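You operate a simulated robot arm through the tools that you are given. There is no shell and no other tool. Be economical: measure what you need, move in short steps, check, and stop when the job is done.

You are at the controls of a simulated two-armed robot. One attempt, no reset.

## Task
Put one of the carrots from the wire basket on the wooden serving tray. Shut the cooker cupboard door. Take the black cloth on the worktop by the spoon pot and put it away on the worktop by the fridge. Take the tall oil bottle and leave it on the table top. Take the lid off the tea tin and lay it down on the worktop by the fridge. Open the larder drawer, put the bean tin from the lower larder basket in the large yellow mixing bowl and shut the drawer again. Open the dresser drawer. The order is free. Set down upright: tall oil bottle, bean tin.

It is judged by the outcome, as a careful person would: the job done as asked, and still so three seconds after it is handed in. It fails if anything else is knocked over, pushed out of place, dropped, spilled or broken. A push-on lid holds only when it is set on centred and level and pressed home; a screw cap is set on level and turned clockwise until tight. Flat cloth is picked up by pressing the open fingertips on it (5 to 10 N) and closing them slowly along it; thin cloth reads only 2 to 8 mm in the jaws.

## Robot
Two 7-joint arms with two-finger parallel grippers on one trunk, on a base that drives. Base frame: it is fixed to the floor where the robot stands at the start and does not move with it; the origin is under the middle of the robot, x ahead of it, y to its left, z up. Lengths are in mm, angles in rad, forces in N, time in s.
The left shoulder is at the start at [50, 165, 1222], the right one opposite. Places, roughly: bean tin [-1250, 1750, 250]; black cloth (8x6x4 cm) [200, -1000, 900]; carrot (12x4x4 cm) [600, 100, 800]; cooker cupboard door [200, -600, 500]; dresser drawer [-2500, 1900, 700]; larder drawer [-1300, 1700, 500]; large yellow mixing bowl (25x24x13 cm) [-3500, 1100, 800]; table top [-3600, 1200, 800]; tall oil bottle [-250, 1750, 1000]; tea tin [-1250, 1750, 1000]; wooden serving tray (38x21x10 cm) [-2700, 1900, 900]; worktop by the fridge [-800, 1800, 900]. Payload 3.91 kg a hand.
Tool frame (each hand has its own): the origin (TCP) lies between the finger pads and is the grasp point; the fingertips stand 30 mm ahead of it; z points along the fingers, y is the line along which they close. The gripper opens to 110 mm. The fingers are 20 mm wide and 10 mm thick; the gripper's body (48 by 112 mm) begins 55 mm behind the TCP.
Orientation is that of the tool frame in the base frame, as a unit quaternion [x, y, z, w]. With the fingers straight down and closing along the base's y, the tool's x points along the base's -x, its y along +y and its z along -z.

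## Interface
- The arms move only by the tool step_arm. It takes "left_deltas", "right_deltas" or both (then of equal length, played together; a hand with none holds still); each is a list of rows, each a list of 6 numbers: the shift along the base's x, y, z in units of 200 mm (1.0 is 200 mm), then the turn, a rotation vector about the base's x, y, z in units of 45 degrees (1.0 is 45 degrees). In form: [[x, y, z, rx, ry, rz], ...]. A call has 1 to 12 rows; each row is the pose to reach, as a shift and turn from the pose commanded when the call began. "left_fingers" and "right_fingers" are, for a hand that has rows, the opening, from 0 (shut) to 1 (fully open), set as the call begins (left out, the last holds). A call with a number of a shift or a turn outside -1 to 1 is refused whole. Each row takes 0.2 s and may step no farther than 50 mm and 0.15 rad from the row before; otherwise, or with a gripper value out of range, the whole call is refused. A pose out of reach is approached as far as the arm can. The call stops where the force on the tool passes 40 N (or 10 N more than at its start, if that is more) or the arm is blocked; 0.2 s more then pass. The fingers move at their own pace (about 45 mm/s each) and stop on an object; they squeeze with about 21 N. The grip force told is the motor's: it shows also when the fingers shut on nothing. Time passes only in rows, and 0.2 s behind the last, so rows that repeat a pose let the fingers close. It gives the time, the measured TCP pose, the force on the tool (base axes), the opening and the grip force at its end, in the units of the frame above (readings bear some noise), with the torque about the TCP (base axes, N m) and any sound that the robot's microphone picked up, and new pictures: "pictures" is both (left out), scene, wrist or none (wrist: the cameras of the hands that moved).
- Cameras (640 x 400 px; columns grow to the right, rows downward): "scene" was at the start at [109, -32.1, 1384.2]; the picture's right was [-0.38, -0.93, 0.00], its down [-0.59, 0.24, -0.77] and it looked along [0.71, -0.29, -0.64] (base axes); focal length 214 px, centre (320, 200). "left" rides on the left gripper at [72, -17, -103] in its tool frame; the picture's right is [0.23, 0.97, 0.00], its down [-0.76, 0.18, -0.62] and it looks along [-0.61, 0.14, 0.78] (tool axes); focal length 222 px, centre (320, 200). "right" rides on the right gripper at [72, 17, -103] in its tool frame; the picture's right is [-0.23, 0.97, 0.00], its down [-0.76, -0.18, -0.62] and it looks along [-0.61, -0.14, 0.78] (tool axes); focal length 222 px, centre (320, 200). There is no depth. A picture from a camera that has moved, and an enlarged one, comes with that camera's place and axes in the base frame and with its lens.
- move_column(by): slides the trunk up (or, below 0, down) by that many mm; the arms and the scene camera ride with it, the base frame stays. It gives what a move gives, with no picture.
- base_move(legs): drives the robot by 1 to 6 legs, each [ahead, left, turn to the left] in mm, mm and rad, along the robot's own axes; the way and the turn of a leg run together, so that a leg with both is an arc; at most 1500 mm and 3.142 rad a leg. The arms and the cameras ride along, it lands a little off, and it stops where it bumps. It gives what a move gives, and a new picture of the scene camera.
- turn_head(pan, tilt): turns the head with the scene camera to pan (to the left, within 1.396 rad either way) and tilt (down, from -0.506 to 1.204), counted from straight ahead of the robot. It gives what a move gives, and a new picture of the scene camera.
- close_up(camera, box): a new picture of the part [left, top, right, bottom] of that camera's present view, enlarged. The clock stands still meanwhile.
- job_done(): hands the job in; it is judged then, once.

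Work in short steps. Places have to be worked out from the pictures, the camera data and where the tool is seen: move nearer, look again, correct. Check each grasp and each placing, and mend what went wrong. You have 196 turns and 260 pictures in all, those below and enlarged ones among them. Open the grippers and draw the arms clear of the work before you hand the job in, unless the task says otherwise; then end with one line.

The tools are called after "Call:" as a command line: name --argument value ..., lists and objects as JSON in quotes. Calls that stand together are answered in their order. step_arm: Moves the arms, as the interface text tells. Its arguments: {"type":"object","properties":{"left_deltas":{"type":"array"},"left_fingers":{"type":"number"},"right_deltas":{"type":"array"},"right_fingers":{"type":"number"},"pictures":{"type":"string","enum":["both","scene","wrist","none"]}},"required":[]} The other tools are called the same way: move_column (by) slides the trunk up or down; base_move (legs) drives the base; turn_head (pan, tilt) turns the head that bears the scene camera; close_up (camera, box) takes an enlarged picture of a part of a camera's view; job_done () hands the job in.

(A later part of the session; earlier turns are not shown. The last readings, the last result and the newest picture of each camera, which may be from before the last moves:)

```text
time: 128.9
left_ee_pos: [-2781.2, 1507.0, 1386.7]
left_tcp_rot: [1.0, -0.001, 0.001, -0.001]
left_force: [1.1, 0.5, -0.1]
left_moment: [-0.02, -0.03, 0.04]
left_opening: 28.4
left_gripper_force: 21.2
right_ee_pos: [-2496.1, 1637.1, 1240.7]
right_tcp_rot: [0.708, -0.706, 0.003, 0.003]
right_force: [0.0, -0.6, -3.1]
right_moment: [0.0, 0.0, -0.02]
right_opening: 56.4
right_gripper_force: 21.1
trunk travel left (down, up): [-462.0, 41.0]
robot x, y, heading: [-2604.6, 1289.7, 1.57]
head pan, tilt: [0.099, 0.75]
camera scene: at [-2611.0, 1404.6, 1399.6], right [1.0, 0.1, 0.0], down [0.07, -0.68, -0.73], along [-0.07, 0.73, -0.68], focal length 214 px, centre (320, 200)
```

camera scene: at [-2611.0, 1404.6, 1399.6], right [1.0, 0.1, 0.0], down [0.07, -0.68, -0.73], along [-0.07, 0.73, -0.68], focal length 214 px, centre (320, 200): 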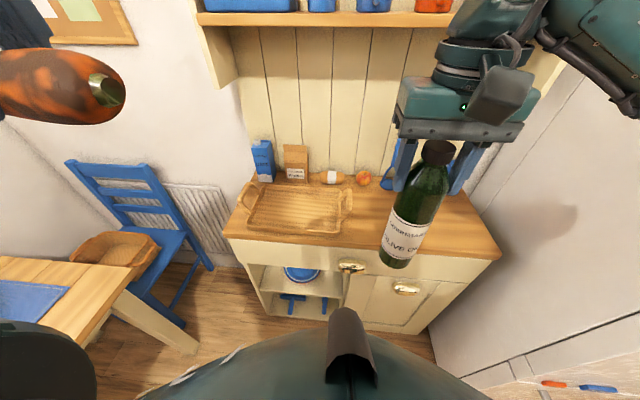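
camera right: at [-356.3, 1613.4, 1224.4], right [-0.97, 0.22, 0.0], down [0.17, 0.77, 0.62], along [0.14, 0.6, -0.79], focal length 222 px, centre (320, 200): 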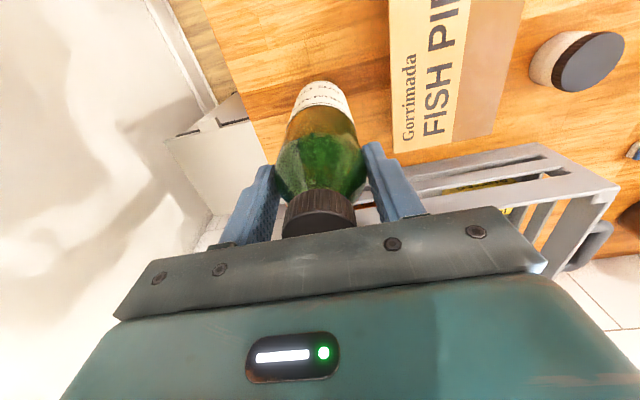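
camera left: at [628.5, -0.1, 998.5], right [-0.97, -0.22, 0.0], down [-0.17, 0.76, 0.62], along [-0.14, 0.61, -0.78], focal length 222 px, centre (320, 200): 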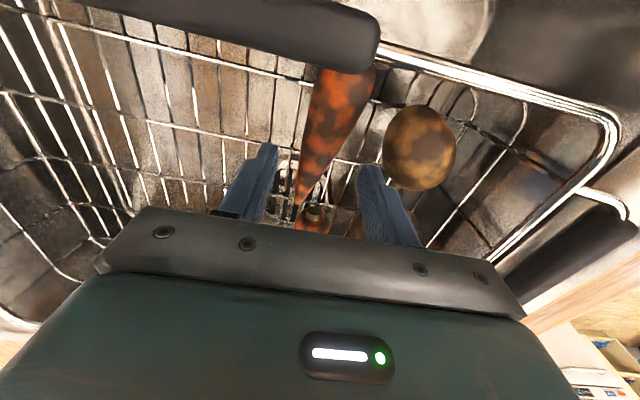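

Retract the bottle hand out to the right, then drive ahead 140 and lower the trunk, and look at the tray with the left wrist camera.

Call:
step_arm --right_deltas '[[0.15, -0.12, 0, 0, 0, 0], [0.3, -0.24, 0, 0, 0, 0], [0.45, -0.36, 0, 0, 0, 0], [0.6, -0.45, 0, 0, 0, 0]]' --pictures "none"

Call:
base_move --legs '[[140, 0, 0]]'

Call:
move_column --by -130

Call:
step_arm --left_deltas '[[0, 0.1, -0.2, 0, 0, 0], [0, 0.25, -0.35, 0, 0, 0], [0, 0.4, -0.5, 0, 0, 0], [0.05, 0.55, -0.65, 0, 0, 0], [0.1, 0.7, -0.75, 0, 0, 0], [0.1, 0.85, -0.8, 0, 0, 0]]' --pictures "both"

```text
time: 129.9
left_ee_pos: [-2778.9, 1507.6, 1387.7]
left_tcp_rot: [1.0, -0.001, 0.001, -0.001]
left_force: [-0.6, -1.0, -0.3]
left_moment: [0.04, -0.01, 0.0]
left_opening: 28.5
left_gripper_force: 21.0
right_ee_pos: [-2373.6, 1547.2, 1240.5]
right_tcp_rot: [0.708, -0.706, 0.003, 0.002]
right_force: [-0.1, 0.7, -3.0]
right_moment: [-0.02, 0.02, 0.0]
right_opening: 56.6
right_gripper_force: 20.5
trunk travel left (down, up): [-462.0, 41.0]
robot x, y, heading: [-2603.3, 1291.5, 1.566]
head pan, tilt: [0.099, 0.75]
```

```text
time: 131.2
left_ee_pos: [-2780.2, 1648.3, 1386.7]
left_tcp_rot: [1.0, -0.002, 0.001, 0.0]
left_force: [-0.5, 0.5, -1.5]
left_moment: [-0.02, 0.01, 0.01]
left_opening: 28.3
left_gripper_force: 21.0
right_ee_pos: [-2374.4, 1688.3, 1240.8]
right_tcp_rot: [0.708, -0.706, 0.004, 0.003]
right_force: [0.5, -0.4, -2.8]
right_moment: [-0.02, 0.01, -0.02]
right_opening: 56.5
right_gripper_force: 20.7
trunk travel left (down, up): [-462.0, 41.0]
robot x, y, heading: [-2604.5, 1433.6, 1.571]
head pan, tilt: [0.099, 0.75]
camera scene: at [-2610.5, 1544.6, 1399.5], right [1.0, 0.1, 0.0], down [0.07, -0.68, -0.73], along [-0.07, 0.73, -0.68], focal length 214 px, centre (320, 200)
```

scene: 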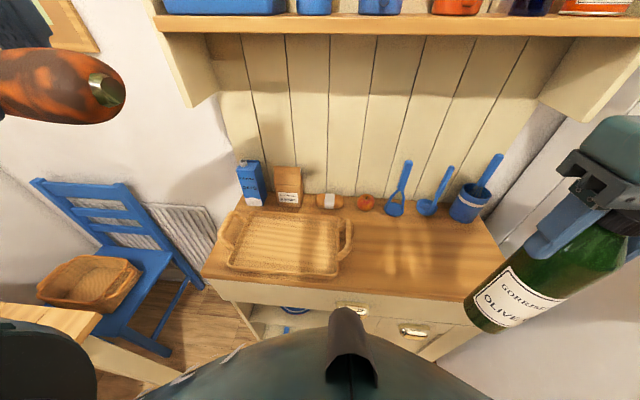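

```text
time: 132.8
left_ee_pos: [-2779.0, 1647.7, 1257.2]
left_tcp_rot: [1.0, -0.003, 0.001, -0.001]
left_force: [-0.1, 0.3, -1.0]
left_moment: [0.03, 0.0, 0.0]
left_opening: 28.4
left_gripper_force: 20.4
right_ee_pos: [-2375.0, 1687.3, 1111.3]
right_tcp_rot: [0.708, -0.706, 0.003, 0.001]
right_force: [0.6, 0.7, -2.3]
right_moment: [-0.01, -0.01, -0.01]
right_opening: 56.6
right_gripper_force: 20.9
trunk travel left (down, up): [-332.0, 171.0]
robot x, y, heading: [-2602.4, 1431.7, 1.562]
head pan, tilt: [0.099, 0.75]
```

```text
time: 134.2
left_ee_pos: [-2760.2, 1818.1, 1096.7]
left_tcp_rot: [1.0, -0.003, 0.001, -0.002]
left_force: [0.1, 0.0, -1.2]
left_moment: [0.04, 0.03, 0.01]
left_opening: 28.4
left_gripper_force: 21.0
right_ee_pos: [-2374.8, 1688.4, 1111.5]
right_tcp_rot: [0.709, -0.706, 0.004, 0.003]
right_force: [0.2, 0.2, -2.0]
right_moment: [-0.02, -0.02, -0.01]
right_opening: 56.3
right_gripper_force: 21.2
trunk travel left (down, up): [-332.0, 171.0]
robot x, y, heading: [-2599.4, 1433.7, 1.566]
head pan, tilt: [0.099, 0.75]
camera scene: at [-2610.6, 1544.0, 1269.5], right [1.0, 0.1, 0.0], down [0.07, -0.68, -0.73], along [-0.07, 0.73, -0.68], focal length 214 px, centre (320, 200)
camera left: at [-2687.5, 1835.5, 1201.6], right [0.22, -0.97, 0.0], down [-0.76, -0.18, 0.62], along [-0.61, -0.14, -0.78], focal length 222 px, centre (320, 200)
```

scene: 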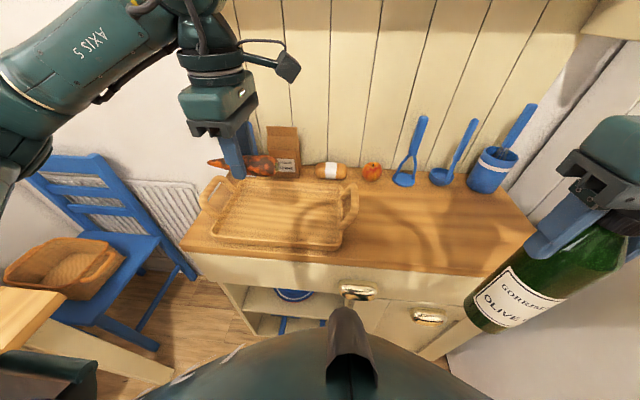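
left: 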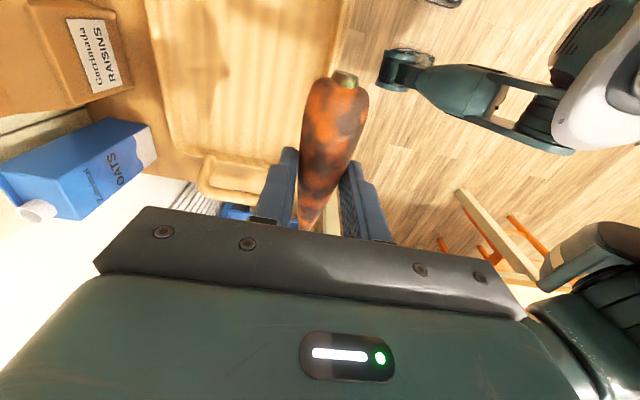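

Tray spans x −2945…−2565, y ≈1825…2035. Move the carrot over its middle and go down to z≈930.

Call:
step_arm --left_deltas '[[0, 0.2, -0.05, 0, 0, 0], [0.02, 0.4, -0.15, 0, 0, 0], [0.03, 0.44, -0.38, 0, 0, 0], [0.03, 0.44, -0.6, 0, 0, 0], [0.03, 0.44, -0.8, 0, 0, 0]]' --pictures "scene"

```text
time: 135.4
left_ee_pos: [-2754.7, 1904.1, 935.1]
left_tcp_rot: [1.0, -0.002, 0.001, 0.0]
left_force: [-0.9, 0.1, -0.9]
left_moment: [-0.03, 0.02, -0.01]
left_opening: 28.4
left_gripper_force: 21.5
right_ee_pos: [-2374.5, 1687.6, 1111.0]
right_tcp_rot: [0.708, -0.706, 0.004, 0.002]
right_force: [0.2, -0.4, -2.5]
right_moment: [0.01, -0.05, 0.02]
right_opening: 56.5
right_gripper_force: 20.8
trunk travel left (down, up): [-332.0, 171.0]
robot x, y, heading: [-2605.0, 1430.3, 1.565]
head pan, tilt: [0.099, 0.75]
camera scene: at [-2610.7, 1543.8, 1269.6], right [1.0, 0.1, 0.0], down [0.07, -0.68, -0.73], along [-0.07, 0.73, -0.68], focal length 214 px, centre (320, 200)
```

scene: 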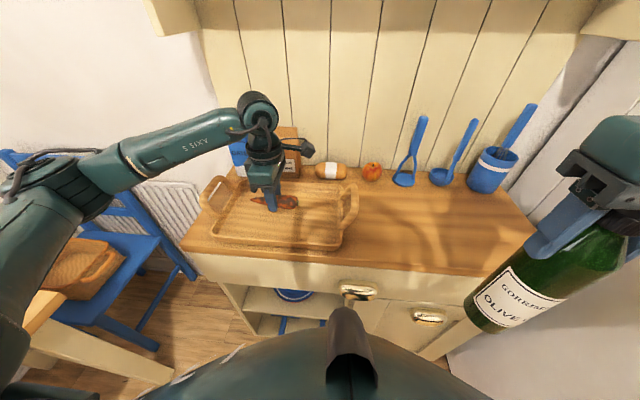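

Carrot is over the tray. Lower gently until contact.

Call:
step_arm --left_deltas '[[0, 0, -0.04, 0, 0, 0], [0, 0, -0.08, 0, 0, 0], [0, 0, -0.12, 0, 0, 0], [0, 0, -0.16, 0, 0, 0], [0, 0, -0.19, 0, 0, 0]]' --pictures "none"

Call:
close_up --camera "scene" --box '[200, 120, 360, 260]'

```text
time: 136.6
left_ee_pos: [-2755.0, 1905.1, 901.5]
left_tcp_rot: [1.0, -0.001, 0.001, -0.003]
left_force: [-2.4, -3.2, 14.1]
left_moment: [0.0, 0.11, -0.02]
left_opening: 28.8
left_gripper_force: 20.9
right_ee_pos: [-2374.8, 1686.4, 1111.1]
right_tcp_rot: [0.709, -0.706, 0.002, 0.002]
right_force: [0.8, -0.2, -3.3]
right_moment: [-0.01, 0.02, 0.04]
right_opening: 56.4
right_gripper_force: 21.4
trunk travel left (down, up): [-332.0, 171.0]
robot x, y, heading: [-2600.3, 1430.8, 1.565]
head pan, tilt: [0.099, 0.75]
```

```text
2.86 times, centred on (280, 190) of scene
camera zoom: at [-2610.4, 1542.2, 1270.1], right [1.0, 0.1, 0.0], down [0.07, -0.68, -0.73], along [-0.07, 0.73, -0.68], focal length 613 px, centre (434, 229)
```

zoom: 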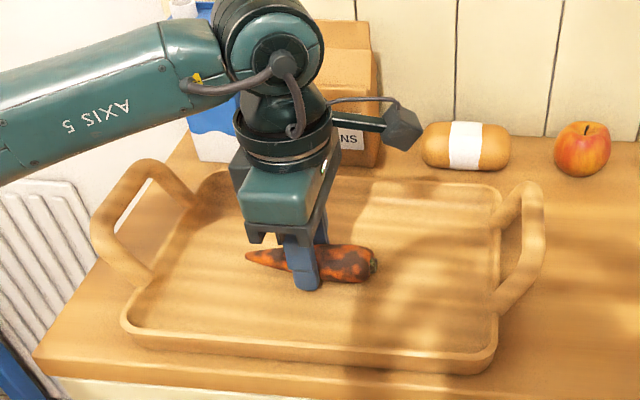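

Contact at 14 N. Release and lift.

Call:
step_arm --left_deltas '[[0, 0, 0.01, 0, 0, 0], [0, 0, 0.01, 0, 0, 0], [0, 0, 0.1, 0, 0, 0], [0, 0, 0.3, 0, 0, 0], [0, -0.1, 0.5, 0, 0, 0], [0, -0.3, 0.6, 0, 0, 0], [0, -0.5, 0.6, 0, 0, 0]]' --left_fingers 0.6 --pictures "none"

Call:
turn_head --pan 0.1 --tilt 0.9

```text
time: 138.2
left_ee_pos: [-2755.0, 1804.4, 1018.4]
left_tcp_rot: [1.0, -0.002, 0.001, 0.0]
left_force: [0.1, 0.7, -0.1]
left_moment: [0.0, 0.0, -0.02]
left_opening: 65.8
left_gripper_force: 0.1
right_ee_pos: [-2376.0, 1686.5, 1110.8]
right_tcp_rot: [0.708, -0.706, 0.002, 0.002]
right_force: [0.0, 0.8, -2.6]
right_moment: [0.01, -0.03, 0.02]
right_opening: 56.1
right_gripper_force: 20.7
trunk travel left (down, up): [-332.0, 171.0]
robot x, y, heading: [-2602.8, 1433.7, 1.567]
head pan, tilt: [0.099, 0.75]
```

```text
time: 138.9
left_ee_pos: [-2754.0, 1804.5, 1019.0]
left_tcp_rot: [1.0, -0.002, 0.001, -0.001]
left_force: [1.2, -1.1, 0.0]
left_moment: [0.02, 0.04, -0.01]
left_opening: 65.7
left_gripper_force: 0.1
right_ee_pos: [-2374.1, 1686.4, 1111.0]
right_tcp_rot: [0.708, -0.706, 0.004, 0.002]
right_force: [0.6, 0.2, -1.9]
right_moment: [0.0, 0.0, -0.01]
right_opening: 56.0
right_gripper_force: 21.4
trunk travel left (down, up): [-332.0, 171.0]
robot x, y, heading: [-2606.6, 1428.5, 1.568]
head pan, tilt: [0.099, 0.901]
camera scene: at [-2609.8, 1536.3, 1257.7], right [1.0, 0.1, 0.0], down [0.08, -0.78, -0.62], along [-0.06, 0.62, -0.78], focal length 214 px, centre (320, 200)
```

scene: 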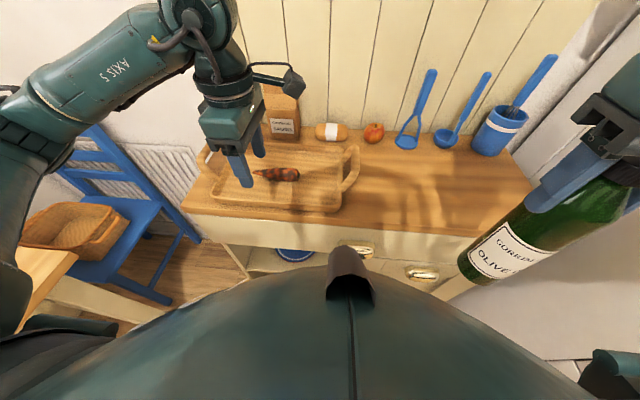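

Carrot is on the tray. Now the dresser drawer: back off ~230 mm, lower the trunk and look at the handle.

Call:
base_move --legs '[[-250, 0, 0]]'

Call:
close_up --camera "scene" --box '[250, 160, 430, 300]'

```text
time: 140.7
left_ee_pos: [-2756.0, 1555.4, 1018.2]
left_tcp_rot: [1.0, -0.002, 0.0, -0.001]
left_force: [-0.1, 0.3, -0.3]
left_moment: [0.03, -0.01, 0.02]
left_opening: 66.2
left_gripper_force: 0.0
right_ee_pos: [-2377.2, 1436.3, 1110.8]
right_tcp_rot: [0.708, -0.706, 0.003, 0.002]
right_force: [-0.3, 0.4, -2.8]
right_moment: [0.01, 0.01, 0.01]
right_opening: 56.1
right_gripper_force: 21.1
trunk travel left (down, up): [-332.0, 171.0]
robot x, y, heading: [-2603.3, 1180.3, 1.567]
head pan, tilt: [0.099, 0.901]
camera scene: at [-2610.5, 1284.8, 1257.8], right [1.0, 0.1, 0.0], down [0.08, -0.78, -0.62], along [-0.06, 0.62, -0.78], focal length 214 px, centre (320, 200)
```

scene: 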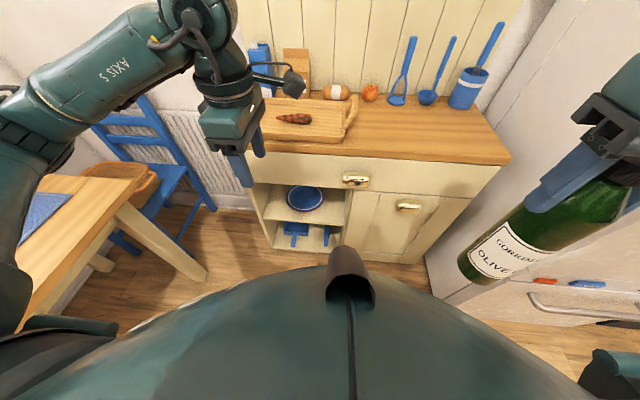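

```text
2.86 times, centred on (340, 230) of scene
camera zoom: at [-2610.5, 1284.8, 1257.8], right [1.0, 0.1, 0.0], down [0.08, -0.78, -0.62], along [-0.06, 0.62, -0.78], focal length 613 px, centre (263, 114)
```

zoom: 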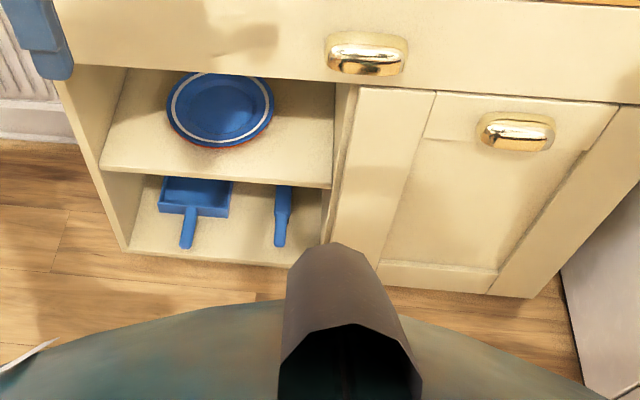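

Handle (cup pull, ~92 mm wide) at about (-2538,1795,737). Lower the trunk and pitch the left hand to point forward, with jaws closing vertically.

Call:
move_column --by -180

Call:
step_arm --left_deltas '[[0.17, 0, 0, 0.17, 0, 0], [0.34, 0, 0, 0.34, 0, 0], [0.51, 0, 0, 0.51, 0, 0], [0.68, 0, 0, 0.68, 0, 0], [0.85, 0, 0, 0.85, 0, 0], [1.0, 0, 0, 1.0, 0, 0]]' --left_fingers 0.8 --pictures "none"

Call:
step_arm --left_deltas '[[0.03, 0.02, -0.1, 0.17, 0, 0], [0.06, 0.04, -0.2, 0.34, 0, 0], [0.09, 0.06, -0.3, 0.51, 0, 0], [0.09, 0.08, -0.4, 0.68, 0, 0], [0.09, 0.1, -0.5, 0.85, 0, 0], [0.09, 0.1, -0.5, 1.0, 0, 0]]' --pictures "both"

```text
time: 142.7
left_ee_pos: [-2755.0, 1554.0, 839.6]
left_tcp_rot: [1.0, -0.002, 0.001, -0.002]
left_force: [0.5, 0.1, 0.1]
left_moment: [0.02, -0.02, 0.0]
left_opening: 65.6
left_gripper_force: 0.1
right_ee_pos: [-2375.4, 1436.0, 930.7]
right_tcp_rot: [0.709, -0.705, 0.004, 0.002]
right_force: [0.2, -0.1, -1.5]
right_moment: [-0.02, 0.02, -0.02]
right_opening: 56.2
right_gripper_force: 21.2
trunk travel left (down, up): [-152.0, 351.0]
robot x, y, heading: [-2601.0, 1182.1, 1.569]
head pan, tilt: [0.099, 0.901]
```

```text
time: 144.1
left_ee_pos: [-2554.3, 1554.8, 838.5]
left_tcp_rot: [0.923, -0.003, 0.0, -0.384]
left_force: [0.7, 0.2, -0.3]
left_moment: [-0.03, -0.01, -0.01]
left_opening: 87.9
left_gripper_force: 0.1
right_ee_pos: [-2376.8, 1435.2, 931.2]
right_tcp_rot: [0.709, -0.706, 0.004, 0.003]
right_force: [1.1, 0.5, -2.3]
right_moment: [0.02, -0.03, 0.0]
right_opening: 56.0
right_gripper_force: 20.5
trunk travel left (down, up): [-152.0, 351.0]
robot x, y, heading: [-2605.2, 1182.2, 1.566]
head pan, tilt: [0.099, 0.901]
```

```text
time: 145.5
left_ee_pos: [-2537.5, 1584.8, 740.2]
left_tcp_rot: [-0.707, 0.003, -0.001, 0.707]
left_force: [0.0, 0.1, -0.2]
left_moment: [0.01, -0.02, 0.0]
left_opening: 87.9
left_gripper_force: 0.1
left hand out of reach, approached as far as the arm can: row 6
right_ee_pos: [-2376.8, 1436.4, 931.1]
right_tcp_rot: [0.709, -0.705, 0.004, 0.003]
right_force: [-0.9, 0.7, -2.6]
right_moment: [0.01, 0.02, -0.02]
right_opening: 56.0
right_gripper_force: 21.4
trunk travel left (down, up): [-152.0, 351.0]
robot x, y, heading: [-2602.5, 1177.3, 1.568]
head pan, tilt: [0.099, 0.901]
camera scene: at [-2610.7, 1285.5, 1077.6], right [1.0, 0.1, 0.0], down [0.08, -0.78, -0.62], along [-0.06, 0.62, -0.78], focal length 214 px, centre (320, 200)
camera left: at [-2466.4, 1482.0, 758.1], right [0.22, 0.0, -0.97], down [-0.77, -0.62, -0.18], along [-0.6, 0.78, -0.14], focal length 222 px, centre (320, 200)
```

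scene: 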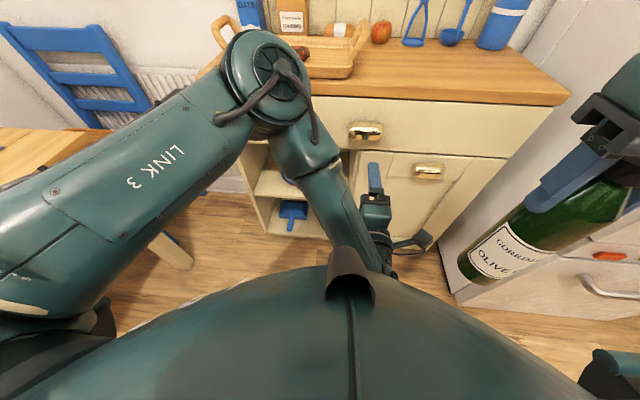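
left: 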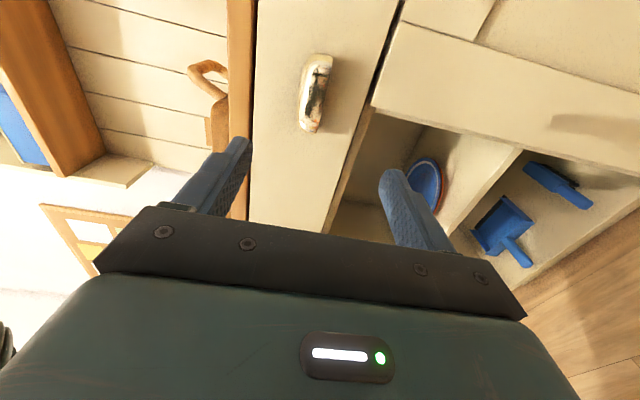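

Call:
close_up --camera "left" --box '[250, 30, 410, 150]'

```text
3.33 times, centred on (330, 90) of left
camera zoom: at [-2466.4, 1482.0, 758.1], right [0.22, 0.0, -0.97], down [-0.77, -0.62, -0.18], along [-0.6, 0.78, -0.14], focal length 740 px, centre (287, 567)
```

zoom: 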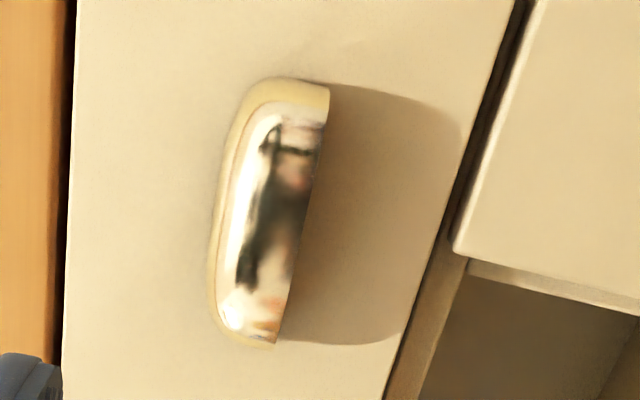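

It's a cup pull open at the bottom, z≈748. I'll advance with the jaws above and below it, and pinch it near the drawer face.

Call:
step_arm --left_deltas '[[0.01, 0.2, 0.04, 0, 0, 0], [0.01, 0.4, 0.04, 0, 0, 0], [0.01, 0.6, 0.04, 0, 0, 0], [0.01, 0.75, 0.04, 0, 0, 0], [0.01, 0.82, 0.04, 0, 0, 0], [0.01, 0.87, 0.04, 0, 0, 0]]' --left_fingers 0.7 --pictures "both"

```text
time: 146.9
left_ee_pos: [-2535.6, 1758.0, 747.8]
left_tcp_rot: [-0.706, 0.002, 0.001, 0.708]
left_force: [-0.2, -0.5, 0.6]
left_moment: [-0.02, 0.02, -0.01]
left_opening: 76.8
left_gripper_force: 0.0
right_ee_pos: [-2375.3, 1436.7, 930.6]
right_tcp_rot: [0.708, -0.706, 0.004, 0.002]
right_force: [0.5, 1.0, -2.3]
right_moment: [0.02, -0.02, 0.0]
right_opening: 56.2
right_gripper_force: 21.3
trunk travel left (down, up): [-152.0, 351.0]
robot x, y, heading: [-2603.6, 1181.8, 1.566]
head pan, tilt: [0.099, 0.901]
camera scene: at [-2610.5, 1285.3, 1077.7], right [1.0, 0.1, 0.0], down [0.08, -0.78, -0.62], along [-0.06, 0.62, -0.78], focal length 214 px, centre (320, 200)
camera left: at [-2463.5, 1656.0, 766.3], right [0.22, 0.0, -0.97], down [-0.76, -0.62, -0.18], along [-0.61, 0.78, -0.14], focal length 222 px, centre (320, 200)
```

scene: 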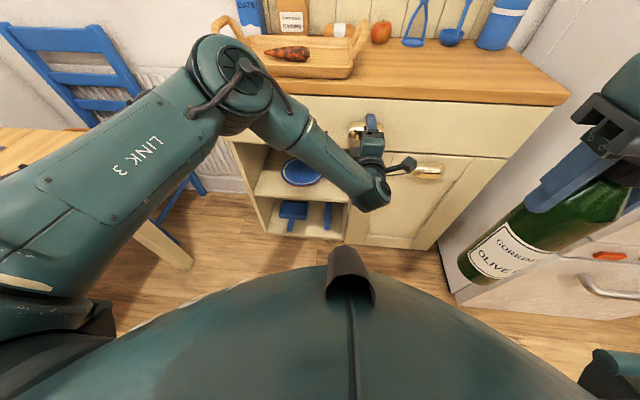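
left: 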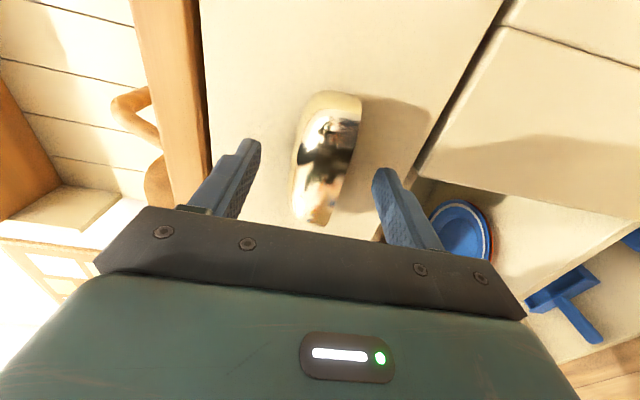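

Call:
step_arm --left_deltas '[[0, 0.02, -0.02, 0, 0, 0], [0, 0.04, -0.025, 0, 0, 0], [0, 0.05, -0.025, 0, 0, 0]]' --pictures "none"

Call:
step_arm --left_deltas '[[0, 0, 0, 0, 0, 0], [0, 0, 0, 0, 0, 0], [0, 0, 0, 0, 0, 0], [0, 0, 0, 0, 0, 0]]' --left_fingers 0 --pictures "wrist"

```text
time: 147.7
left_ee_pos: [-2536.6, 1769.5, 744.5]
left_tcp_rot: [0.707, -0.002, -0.001, -0.707]
left_force: [-0.5, 0.8, -0.1]
left_moment: [0.01, -0.01, 0.0]
left_opening: 77.2
left_gripper_force: 0.1
right_ee_pos: [-2375.3, 1436.0, 930.8]
right_tcp_rot: [0.708, -0.706, 0.003, 0.003]
right_force: [0.9, 0.4, -2.3]
right_moment: [-0.06, -0.01, 0.04]
right_opening: 56.2
right_gripper_force: 21.0
trunk travel left (down, up): [-152.0, 351.0]
robot x, y, heading: [-2604.6, 1180.7, 1.57]
head pan, tilt: [0.099, 0.901]
```

```text
time: 148.7
left_ee_pos: [-2535.6, 1769.1, 752.1]
left_tcp_rot: [-0.7, 0.001, 0.0, 0.714]
left_force: [1.0, -0.2, 35.8]
left_moment: [-0.2, -0.29, 0.02]
left_opening: 33.7
left_gripper_force: 45.1
right_ee_pos: [-2377.5, 1434.0, 933.1]
right_tcp_rot: [0.709, -0.705, 0.003, 0.0]
right_force: [0.1, -0.4, -2.3]
right_moment: [0.0, 0.01, -0.02]
right_opening: 56.0
right_gripper_force: 21.0
trunk travel left (down, up): [-152.0, 351.0]
robot x, y, heading: [-2605.0, 1179.1, 1.566]
head pan, tilt: [0.099, 0.901]
camera left: at [-2463.5, 1666.2, 768.1], right [0.23, 0.02, -0.97], down [-0.76, -0.62, -0.19], along [-0.61, 0.78, -0.13], focal length 222 px, centre (320, 200)
```

left: 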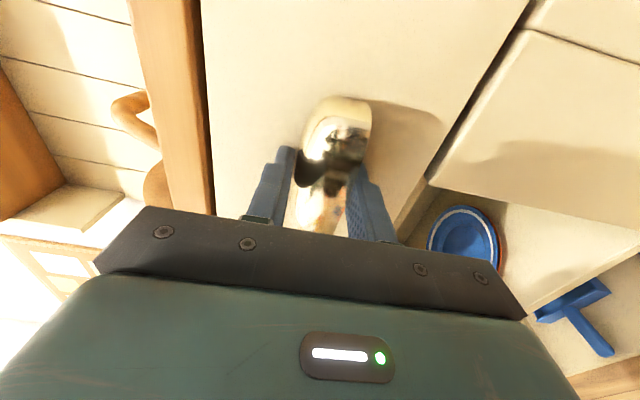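

Pinched at 33.7 mm. Relieve the vertical offset (+7 mm) and pull slowly with the arm.

Call:
step_arm --left_deltas '[[0, 0, 0.03, 0, 0, 0], [0, -0.05, 0.04, 0, 0, 0], [0, -0.12, 0.04, 0, 0, 0], [0, -0.2, 0.04, 0, 0, 0], [0, -0.28, 0.04, 0, 0, 0]]' --pictures "both"

```text
time: 149.9
left_ee_pos: [-2536.8, 1711.2, 750.7]
left_tcp_rot: [-0.707, 0.002, 0.0, 0.708]
left_force: [1.4, -1.1, 11.8]
left_moment: [0.65, -0.5, -0.19]
left_opening: 33.6
left_gripper_force: 45.2
right_ee_pos: [-2376.0, 1436.2, 931.6]
right_tcp_rot: [0.708, -0.706, 0.003, 0.002]
right_force: [1.2, -0.1, -1.9]
right_moment: [-0.05, 0.0, -0.01]
right_opening: 55.9
right_gripper_force: 20.9
trunk travel left (down, up): [-152.0, 351.0]
robot x, y, heading: [-2604.0, 1184.0, 1.568]
head pan, tilt: [0.099, 0.901]
camera scene: at [-2610.7, 1284.3, 1077.8], right [1.0, 0.1, 0.0], down [0.08, -0.78, -0.62], along [-0.06, 0.62, -0.78], focal length 214 px, centre (320, 200)
camera left: at [-2463.7, 1608.8, 769.7], right [0.22, 0.0, -0.97], down [-0.76, -0.62, -0.18], along [-0.61, 0.78, -0.14], focal length 222 px, centre (320, 200)
```

scene: 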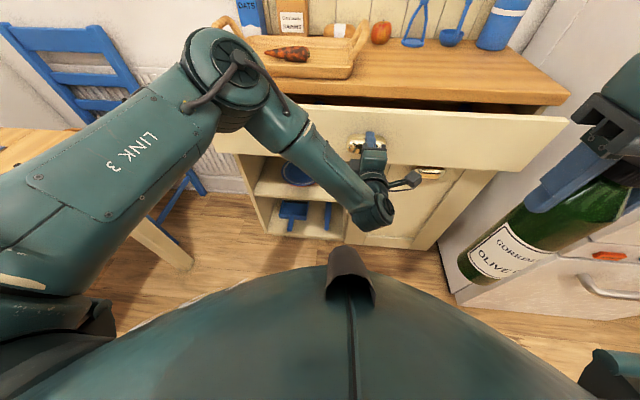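
left: 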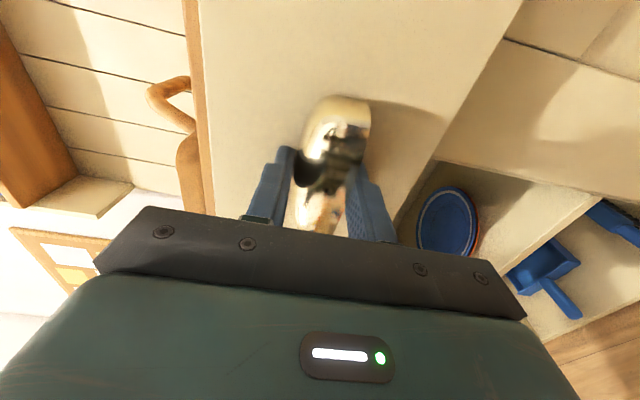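

The drawer slides. Pull on another 150 mm.

Call:
step_arm --left_deltas '[[0, -0.1, 0, 0, 0, 0], [0, -0.2, 0, 0, 0, 0], [0, -0.3, 0, 0, 0, 0], [0, -0.4, 0, 0, 0, 0], [0, -0.5, 0, 0, 0, 0], [0, -0.6, 0, 0, 0, 0], [0, -0.7, 0, 0, 0, 0]]' --pictures "scene"

```text
time: 151.5
left_ee_pos: [-2536.1, 1581.6, 751.9]
left_tcp_rot: [-0.706, 0.002, 0.0, 0.708]
left_force: [3.2, -3.8, 6.3]
left_moment: [0.65, -0.64, 1.12]
left_opening: 33.7
left_gripper_force: 45.1
left hand out of reach, approached as far as the arm can: row 7
right_ee_pos: [-2376.2, 1435.7, 931.2]
right_tcp_rot: [0.708, -0.706, 0.003, 0.001]
right_force: [0.0, 1.3, -2.0]
right_moment: [0.01, 0.01, 0.03]
right_opening: 56.1
right_gripper_force: 21.2
trunk travel left (down, up): [-152.0, 351.0]
robot x, y, heading: [-2603.4, 1180.4, 1.572]
head pan, tilt: [0.099, 0.901]
camera scene: at [-2610.4, 1284.6, 1077.7], right [1.0, 0.1, 0.0], down [0.08, -0.78, -0.62], along [-0.06, 0.62, -0.78], focal length 214 px, centre (320, 200)
```

scene: 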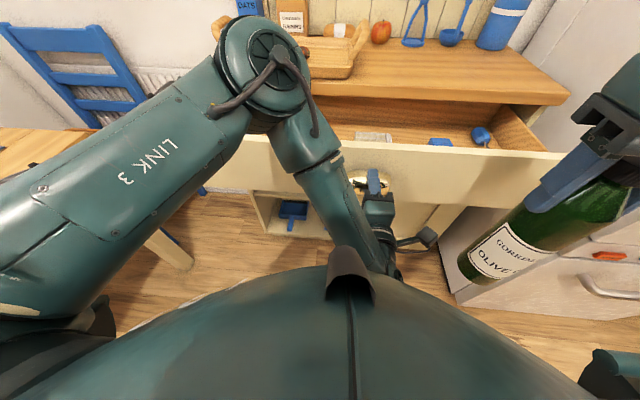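

Drawer is open ~190 mm; draw it a bit further with the base, then release.

Call:
base_move --legs '[[-70, 0, 0]]'

Call:
step_arm --left_deltas '[[0, 0, 0, 0, 0, 0], [0, 0, 0, 0, 0, 0], [0, 0, 0, 0, 0, 0]]' --left_fingers 0.8 --pictures "none"

Call:
base_move --legs '[[-150, 0, 0]]'

```text
time: 152.6
left_ee_pos: [-2538.8, 1512.3, 752.0]
left_tcp_rot: [0.707, -0.001, -0.002, -0.707]
left_force: [-14.1, -3.7, 9.5]
left_moment: [0.2, -0.65, 1.53]
left_opening: 34.0
left_gripper_force: 45.0
right_ee_pos: [-2376.9, 1366.7, 931.3]
right_tcp_rot: [0.708, -0.706, 0.004, 0.001]
right_force: [0.0, 0.0, -1.7]
right_moment: [0.04, 0.0, 0.02]
right_opening: 55.9
right_gripper_force: 21.2
trunk travel left (down, up): [-152.0, 351.0]
robot x, y, heading: [-2603.9, 1112.5, 1.572]
head pan, tilt: [0.099, 0.901]
camera scene: at [-2612.1, 1214.8, 1077.9], right [1.0, 0.1, 0.0], down [0.08, -0.78, -0.62], along [-0.06, 0.62, -0.78], focal length 214 px, centre (320, 200)
```

scene: 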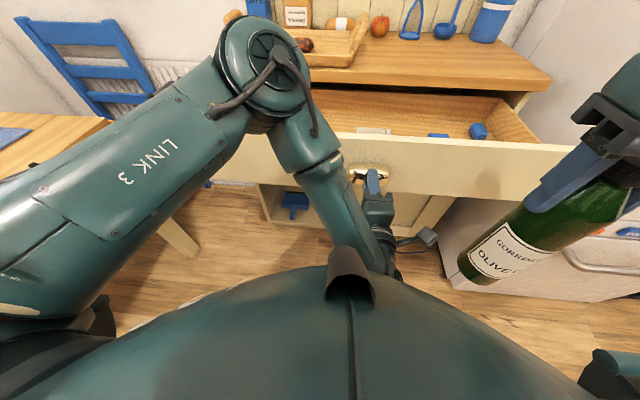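

```text
time: 153.3
left_ee_pos: [-2538.8, 1513.3, 750.6]
left_tcp_rot: [-0.707, 0.002, 0.003, 0.707]
left_force: [0.2, 0.6, 0.2]
left_moment: [-0.01, 0.0, 0.02]
left_opening: 88.1
left_gripper_force: 0.0
right_ee_pos: [-2376.4, 1366.3, 931.2]
right_tcp_rot: [0.709, -0.706, 0.003, 0.003]
right_force: [-0.4, 0.2, -2.5]
right_moment: [-0.01, -0.02, 0.0]
right_opening: 55.8
right_gripper_force: 20.6
trunk travel left (down, up): [-152.0, 351.0]
robot x, y, heading: [-2606.2, 1112.3, 1.568]
head pan, tilt: [0.099, 0.901]
```

```text
time: 154.7
left_ee_pos: [-2536.8, 1365.3, 751.3]
left_tcp_rot: [0.708, -0.002, -0.003, -0.707]
left_force: [0.9, -0.1, -0.1]
left_moment: [-0.01, 0.0, 0.01]
left_opening: 88.1
left_gripper_force: 0.1
right_ee_pos: [-2376.2, 1218.2, 931.7]
right_tcp_rot: [0.708, -0.707, 0.003, 0.002]
right_force: [1.3, 0.2, -2.6]
right_moment: [-0.01, 0.0, -0.03]
right_opening: 56.2
right_gripper_force: 21.8
trunk travel left (down, up): [-152.0, 351.0]
robot x, y, heading: [-2604.4, 964.1, 1.568]
head pan, tilt: [0.099, 0.901]
camera scene: at [-2611.3, 1067.1, 1077.7], right [1.0, 0.1, 0.0], down [0.08, -0.78, -0.62], along [-0.06, 0.62, -0.78], focal length 214 px, centre (320, 200)
```

scene: 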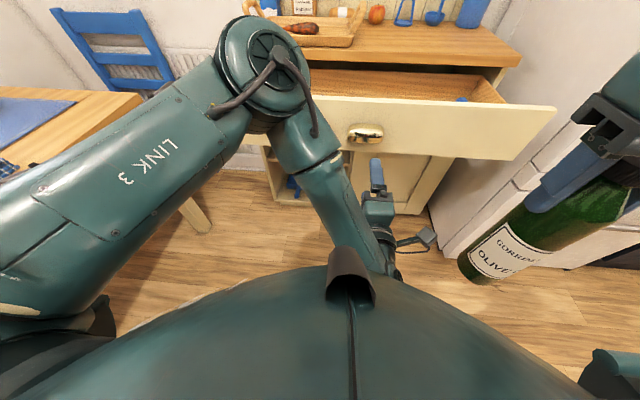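

Drawer released and open. Return the left hand to pointing down, raise the trunk, then turn to face the table (−x).

Call:
step_arm --left_deltas '[[-0.1, -0.05, 0.15, -0.17, 0, 0], [-0.25, -0.1, 0.3, -0.34, 0, 0], [-0.4, -0.15, 0.45, -0.51, 0, 0], [-0.5, -0.2, 0.6, -0.68, 0, 0], [-0.65, -0.25, 0.75, -0.85, 0, 0], [-0.75, -0.25, 0.9, -1.0, 0, 0]]' --pictures "none"

Call:
step_arm --left_deltas '[[-0.1, 0, 0.1, -0.17, 0, 0], [-0.2, 0, 0.2, -0.34, 0, 0], [-0.3, 0, 0.3, -0.51, 0, 0], [-0.4, 0, 0.4, -0.68, 0, 0], [-0.5, 0, 0.5, -0.85, 0, 0], [-0.6, 0, 0.6, -1.0, 0, 0]]' --pictures "none"

Call:
move_column --by 150

Call:
base_move --legs '[[-80, 0, 0], [0, 0, 1.571]]'

Call:
turn_head --pan 0.0 --tilt 0.6

```text
time: 156.1
left_ee_pos: [-2688.4, 1314.3, 931.7]
left_tcp_rot: [0.924, -0.003, -0.001, -0.382]
left_force: [-0.5, -0.1, 0.8]
left_moment: [-0.02, 0.0, -0.02]
left_opening: 88.1
left_gripper_force: 0.1
right_ee_pos: [-2375.6, 1218.3, 930.9]
right_tcp_rot: [0.709, -0.706, 0.005, 0.003]
right_force: [0.6, -0.9, -3.0]
right_moment: [-0.03, 0.03, 0.01]
right_opening: 55.9
right_gripper_force: 20.6
trunk travel left (down, up): [-152.0, 351.0]
robot x, y, heading: [-2607.9, 959.3, 1.564]
head pan, tilt: [0.099, 0.901]
```

```text
time: 157.5
left_ee_pos: [-2807.3, 1314.1, 1051.7]
left_tcp_rot: [1.0, -0.003, 0.0, 0.001]
left_force: [0.4, 0.1, -0.1]
left_moment: [-0.02, -0.01, 0.01]
left_opening: 88.2
left_gripper_force: 0.0
right_ee_pos: [-2377.2, 1217.5, 931.4]
right_tcp_rot: [0.708, -0.706, 0.004, 0.002]
right_force: [-0.3, -0.5, -2.6]
right_moment: [-0.01, 0.0, 0.01]
right_opening: 55.6
right_gripper_force: 20.7
trunk travel left (down, up): [-152.0, 351.0]
robot x, y, heading: [-2606.2, 961.7, 1.571]
head pan, tilt: [0.099, 0.901]
```

```text
time: 159.3
left_ee_pos: [-2808.0, 1314.1, 1202.0]
left_tcp_rot: [1.0, -0.003, -0.001, -0.001]
left_force: [-0.8, -0.1, 0.0]
left_moment: [0.0, 0.01, -0.02]
left_opening: 87.9
left_gripper_force: 0.1
right_ee_pos: [-2376.1, 1217.0, 1079.7]
right_tcp_rot: [0.709, -0.705, 0.003, 0.002]
right_force: [0.1, 0.6, -2.8]
right_moment: [-0.01, -0.03, 0.01]
right_opening: 56.0
right_gripper_force: 21.4
trunk travel left (down, up): [-302.0, 201.0]
robot x, y, heading: [-2606.9, 961.5, 1.572]
head pan, tilt: [0.099, 0.901]
```

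```text
time: 164.1
left_ee_pos: [-2959.6, 681.1, 1201.3]
left_tcp_rot: [0.711, 0.703, 0.0, 0.0]
left_force: [0.6, -0.4, 0.0]
left_moment: [0.01, -0.04, 0.02]
left_opening: 87.9
left_gripper_force: 0.1
right_ee_pos: [-2859.7, 1110.4, 1080.8]
right_tcp_rot: [1.0, 0.0, 0.004, 0.0]
right_force: [0.0, 0.1, -2.8]
right_moment: [-0.02, 0.0, 0.03]
right_opening: 55.8
right_gripper_force: 21.2
trunk travel left (down, up): [-302.0, 201.0]
robot x, y, heading: [-2604.4, 878.0, 3.136]
head pan, tilt: [0.099, 0.901]
camera scene: at [-2708.7, 875.4, 1227.7], right [-0.09, 1.0, 0.0], down [0.78, 0.07, -0.62], along [-0.62, -0.06, -0.78], focal length 214 px, centre (320, 200)
```

scene: 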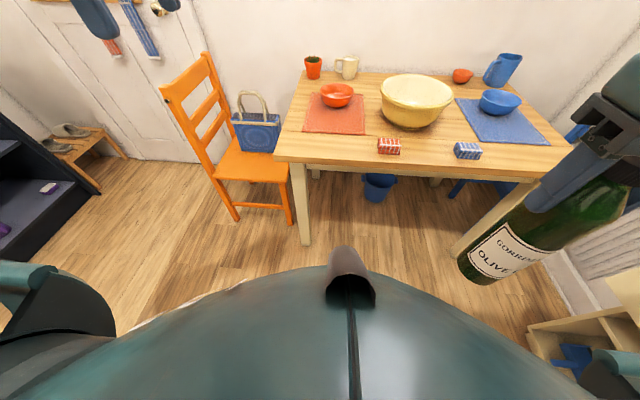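

```text
time: 164.9
left_ee_pos: [-2958.5, 680.7, 1201.3]
left_tcp_rot: [0.711, 0.703, 0.0, 0.001]
left_force: [-0.2, -0.1, 1.0]
left_moment: [0.01, -0.03, 0.0]
left_opening: 88.1
left_gripper_force: 0.1
right_ee_pos: [-2859.3, 1111.5, 1080.1]
right_tcp_rot: [1.0, 0.0, 0.005, -0.001]
right_force: [0.2, 0.2, -2.3]
right_moment: [-0.03, 0.01, 0.0]
right_opening: 55.9
right_gripper_force: 20.9
trunk travel left (down, up): [-302.0, 201.0]
robot x, y, heading: [-2603.2, 880.5, 3.134]
head pan, tilt: [0.0, 0.6]
camera scene: at [-2721.9, 883.0, 1252.4], right [0.01, 1.0, 0.0], down [0.57, 0.0, -0.82], along [-0.82, 0.0, -0.57], focal length 214 px, centre (320, 200)
```

scene: 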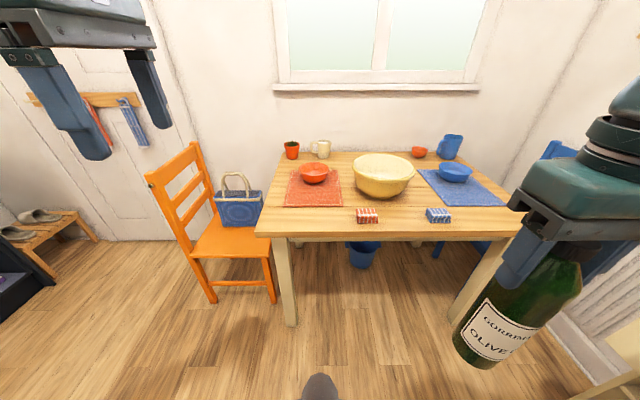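

Table edge x≈-3250, top z≈740. I'll stand the bottle on the free front strip at about (-3325,830). Drive there.

Call:
base_move --legs '[[275, 200, 0.007]]'

Call:
step_arm --right_deltas '[[-0.2, 0, 0, 0, 0, 0], [-0.4, -0.1, 0, 0, 0, 0], [-0.6, -0.2, 0, 0, 0, 0], [-0.75, -0.3, 0, 0, 0, 0], [-0.9, -0.35, 0, 0, 0, 0]]' --pictures "both"

```text
time: 167.2
left_ee_pos: [-3237.3, 482.7, 1202.0]
left_tcp_rot: [0.71, 0.704, -0.001, 0.001]
left_force: [-0.2, -0.6, -0.5]
left_moment: [0.04, -0.03, -0.01]
left_opening: 87.9
left_gripper_force: 0.1
right_ee_pos: [-3137.9, 912.8, 1081.4]
right_tcp_rot: [1.0, 0.001, 0.005, -0.002]
right_force: [-0.3, 0.1, -1.9]
right_moment: [0.01, 0.0, 0.0]
right_opening: 55.8
right_gripper_force: 20.9
trunk travel left (down, up): [-302.0, 201.0]
robot x, y, heading: [-2883.1, 685.0, 3.14]
head pan, tilt: [0.0, 0.6]
camera scene: at [-2999.6, 684.2, 1252.4], right [0.0, 1.0, 0.0], down [0.57, 0.0, -0.82], along [-0.82, 0.0, -0.57], focal length 214 px, centre (320, 200)
```

scene: 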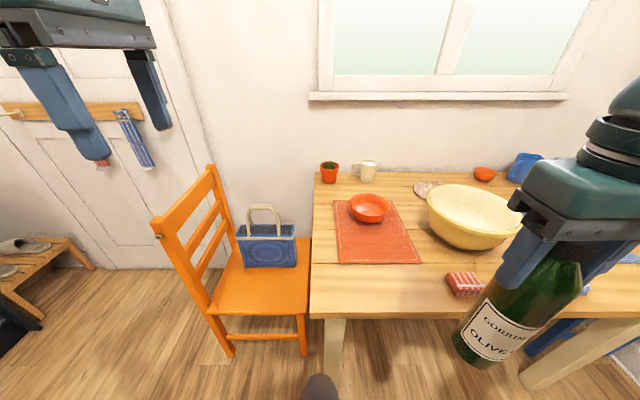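

```text
time: 168.4
left_ee_pos: [-3236.8, 481.8, 1201.2]
left_tcp_rot: [0.71, 0.705, -0.001, 0.001]
left_force: [0.6, -0.6, 0.6]
left_moment: [0.03, -0.01, 0.02]
left_opening: 87.8
left_gripper_force: 0.1
right_ee_pos: [-3319.3, 841.1, 1081.2]
right_tcp_rot: [1.0, 0.001, 0.004, -0.001]
right_force: [-0.5, -0.1, -2.0]
right_moment: [0.01, -0.03, 0.0]
right_opening: 55.5
right_gripper_force: 21.1
trunk travel left (down, up): [-302.0, 201.0]
robot x, y, heading: [-2885.0, 689.7, 3.138]
head pan, tilt: [0.0, 0.6]
camera scene: at [-2999.6, 684.2, 1252.4], right [0.0, 1.0, 0.0], down [0.57, 0.0, -0.82], along [-0.82, 0.0, -0.57], focal length 214 px, centre (320, 200)
camera right: at [-3245.7, 825.4, 1184.5], right [-0.22, -0.97, 0.0], down [-0.77, 0.17, 0.62], along [-0.6, 0.14, -0.79], focal length 222 px, centre (320, 200)
```

scene: 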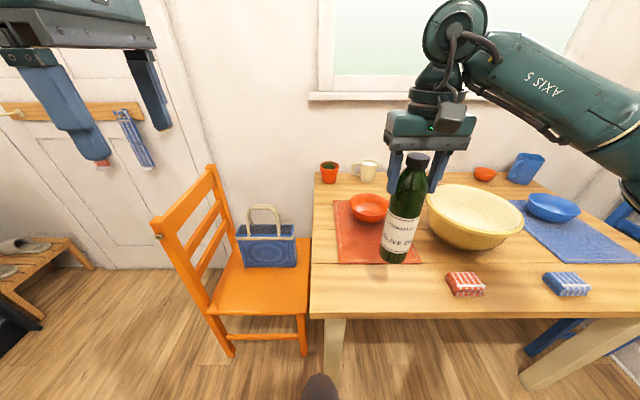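
right: 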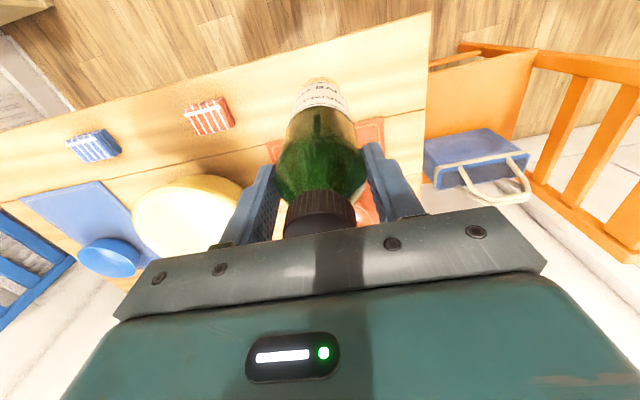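

Positioned over the free strip. Lower to just above the table, then slowly to contact.

Call:
step_arm --right_deltas '[[0, 0, -0.2, 0, 0, 0], [0, 0, -0.4, 0, 0, 0], [0, 0, -0.55, 0, 0, 0], [0, 0, -0.65, 0, 0, 0]]' --pictures "none"

Call:
step_arm --right_deltas '[[0, 0, -0.02, 0, 0, 0], [0, 0, -0.04, 0, 0, 0], [0, 0, -0.06, 0, 0, 0], [0, 0, -0.08, 0, 0, 0], [0, 0, -0.1, 0, 0, 0]]' --pictures "none"

Call:
close_up --camera "scene" --box '[310, 110, 510, 330]'

```text
time: 169.4
left_ee_pos: [-3235.8, 482.5, 1201.3]
left_tcp_rot: [0.71, 0.704, -0.001, 0.001]
left_force: [-0.6, -0.2, -0.1]
left_moment: [0.03, 0.02, 0.04]
left_opening: 87.8
left_gripper_force: 0.1
right_ee_pos: [-3317.4, 843.3, 950.3]
right_tcp_rot: [1.0, 0.001, 0.004, -0.002]
right_force: [0.5, -0.4, -2.6]
right_moment: [0.0, -0.01, -0.03]
right_opening: 55.8
right_gripper_force: 21.1
trunk travel left (down, up): [-302.0, 201.0]
robot x, y, heading: [-2880.7, 683.6, 3.139]
head pan, tilt: [0.0, 0.6]
```

```text
time: 170.6
left_ee_pos: [-3234.3, 482.0, 1201.3]
left_tcp_rot: [0.71, 0.704, 0.0, 0.001]
left_force: [0.5, 0.5, 0.7]
left_moment: [0.0, 0.0, 0.0]
left_opening: 88.1
left_gripper_force: 0.0
right_ee_pos: [-3317.3, 842.7, 931.2]
right_tcp_rot: [1.0, 0.001, 0.002, -0.001]
right_force: [-0.7, 1.6, 11.8]
right_moment: [-0.05, 0.07, 0.0]
right_opening: 55.7
right_gripper_force: 21.3
trunk travel left (down, up): [-302.0, 201.0]
robot x, y, heading: [-2883.8, 680.8, 3.136]
head pan, tilt: [0.0, 0.6]
```

```text
1.82 times, centred on (410, 220) of scene
camera zoom: at [-2998.4, 684.3, 1252.7], right [0.0, 1.0, 0.0], down [0.56, 0.0, -0.83], along [-0.83, 0.0, -0.56], focal length 390 px, centre (156, 164)
```

zoom: 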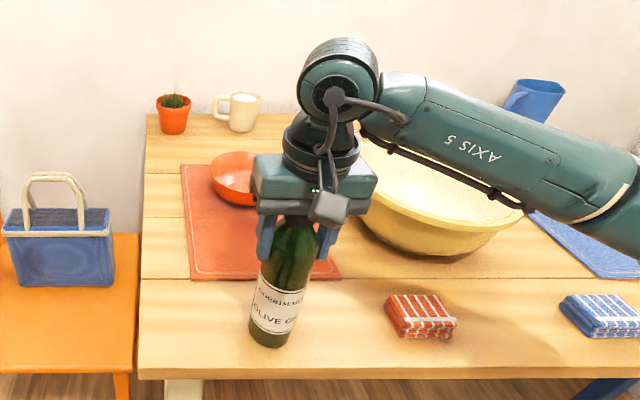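

Standing (12 N contact, upright). Release and go straight up.

Call:
step_arm --right_deltas '[[0, 0, 0.01, 0, 0, 0], [0, 0, 0.01, 0, 0, 0], [0, 0, 0.01, 0, 0, 0]]' --right_fingers 0.85 --pictures "none"

Call:
step_arm --right_deltas '[[0, 0, 0.2, 0, 0, 0], [0, 0, 0.45, 0, 0, 0], [0, 0, 0.7, 0, 0, 0], [0, 0, 0.9, 0, 0, 0], [0.2, 0, 1.0, 0, 0, 0], [0.4, 0, 1.0, 0, 0, 0]]' --pictures "scene"

```text
time: 171.4
left_ee_pos: [-3236.2, 482.2, 1201.4]
left_tcp_rot: [0.71, 0.704, 0.0, 0.001]
left_force: [-0.2, -0.1, 0.3]
left_moment: [-0.04, 0.01, -0.06]
left_opening: 88.1
left_gripper_force: 0.1
right_ee_pos: [-3318.5, 842.5, 932.0]
right_tcp_rot: [1.0, 0.001, 0.004, -0.001]
right_force: [0.3, -0.4, -0.6]
right_moment: [0.03, -0.01, 0.01]
right_opening: 93.4
right_gripper_force: 0.0
trunk travel left (down, up): [-302.0, 201.0]
robot x, y, heading: [-2883.3, 684.2, 3.136]
head pan, tilt: [0.0, 0.6]
```

```text
time: 172.8
left_ee_pos: [-3234.8, 482.4, 1201.6]
left_tcp_rot: [0.71, 0.704, 0.0, 0.001]
left_force: [-0.9, -0.8, -0.3]
left_moment: [-0.01, -0.01, 0.0]
left_opening: 88.0
left_gripper_force: 0.0
right_ee_pos: [-3236.6, 843.5, 1133.1]
right_tcp_rot: [1.0, 0.001, 0.004, -0.001]
right_force: [1.0, -0.3, 0.5]
right_moment: [0.0, 0.01, 0.01]
right_opening: 93.7
right_gripper_force: 0.0
trunk travel left (down, up): [-302.0, 201.0]
robot x, y, heading: [-2881.4, 686.5, 3.133]
head pan, tilt: [0.0, 0.6]
camera scene: at [-2998.9, 684.4, 1252.5], right [0.0, 1.0, 0.0], down [0.56, 0.0, -0.83], along [-0.83, 0.0, -0.56], focal length 214 px, centre (320, 200)
```

scene: 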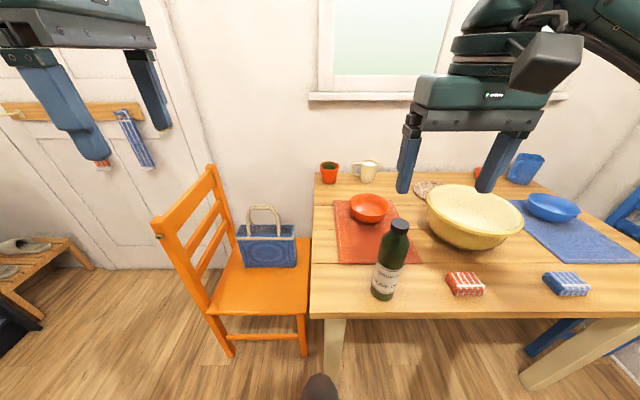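

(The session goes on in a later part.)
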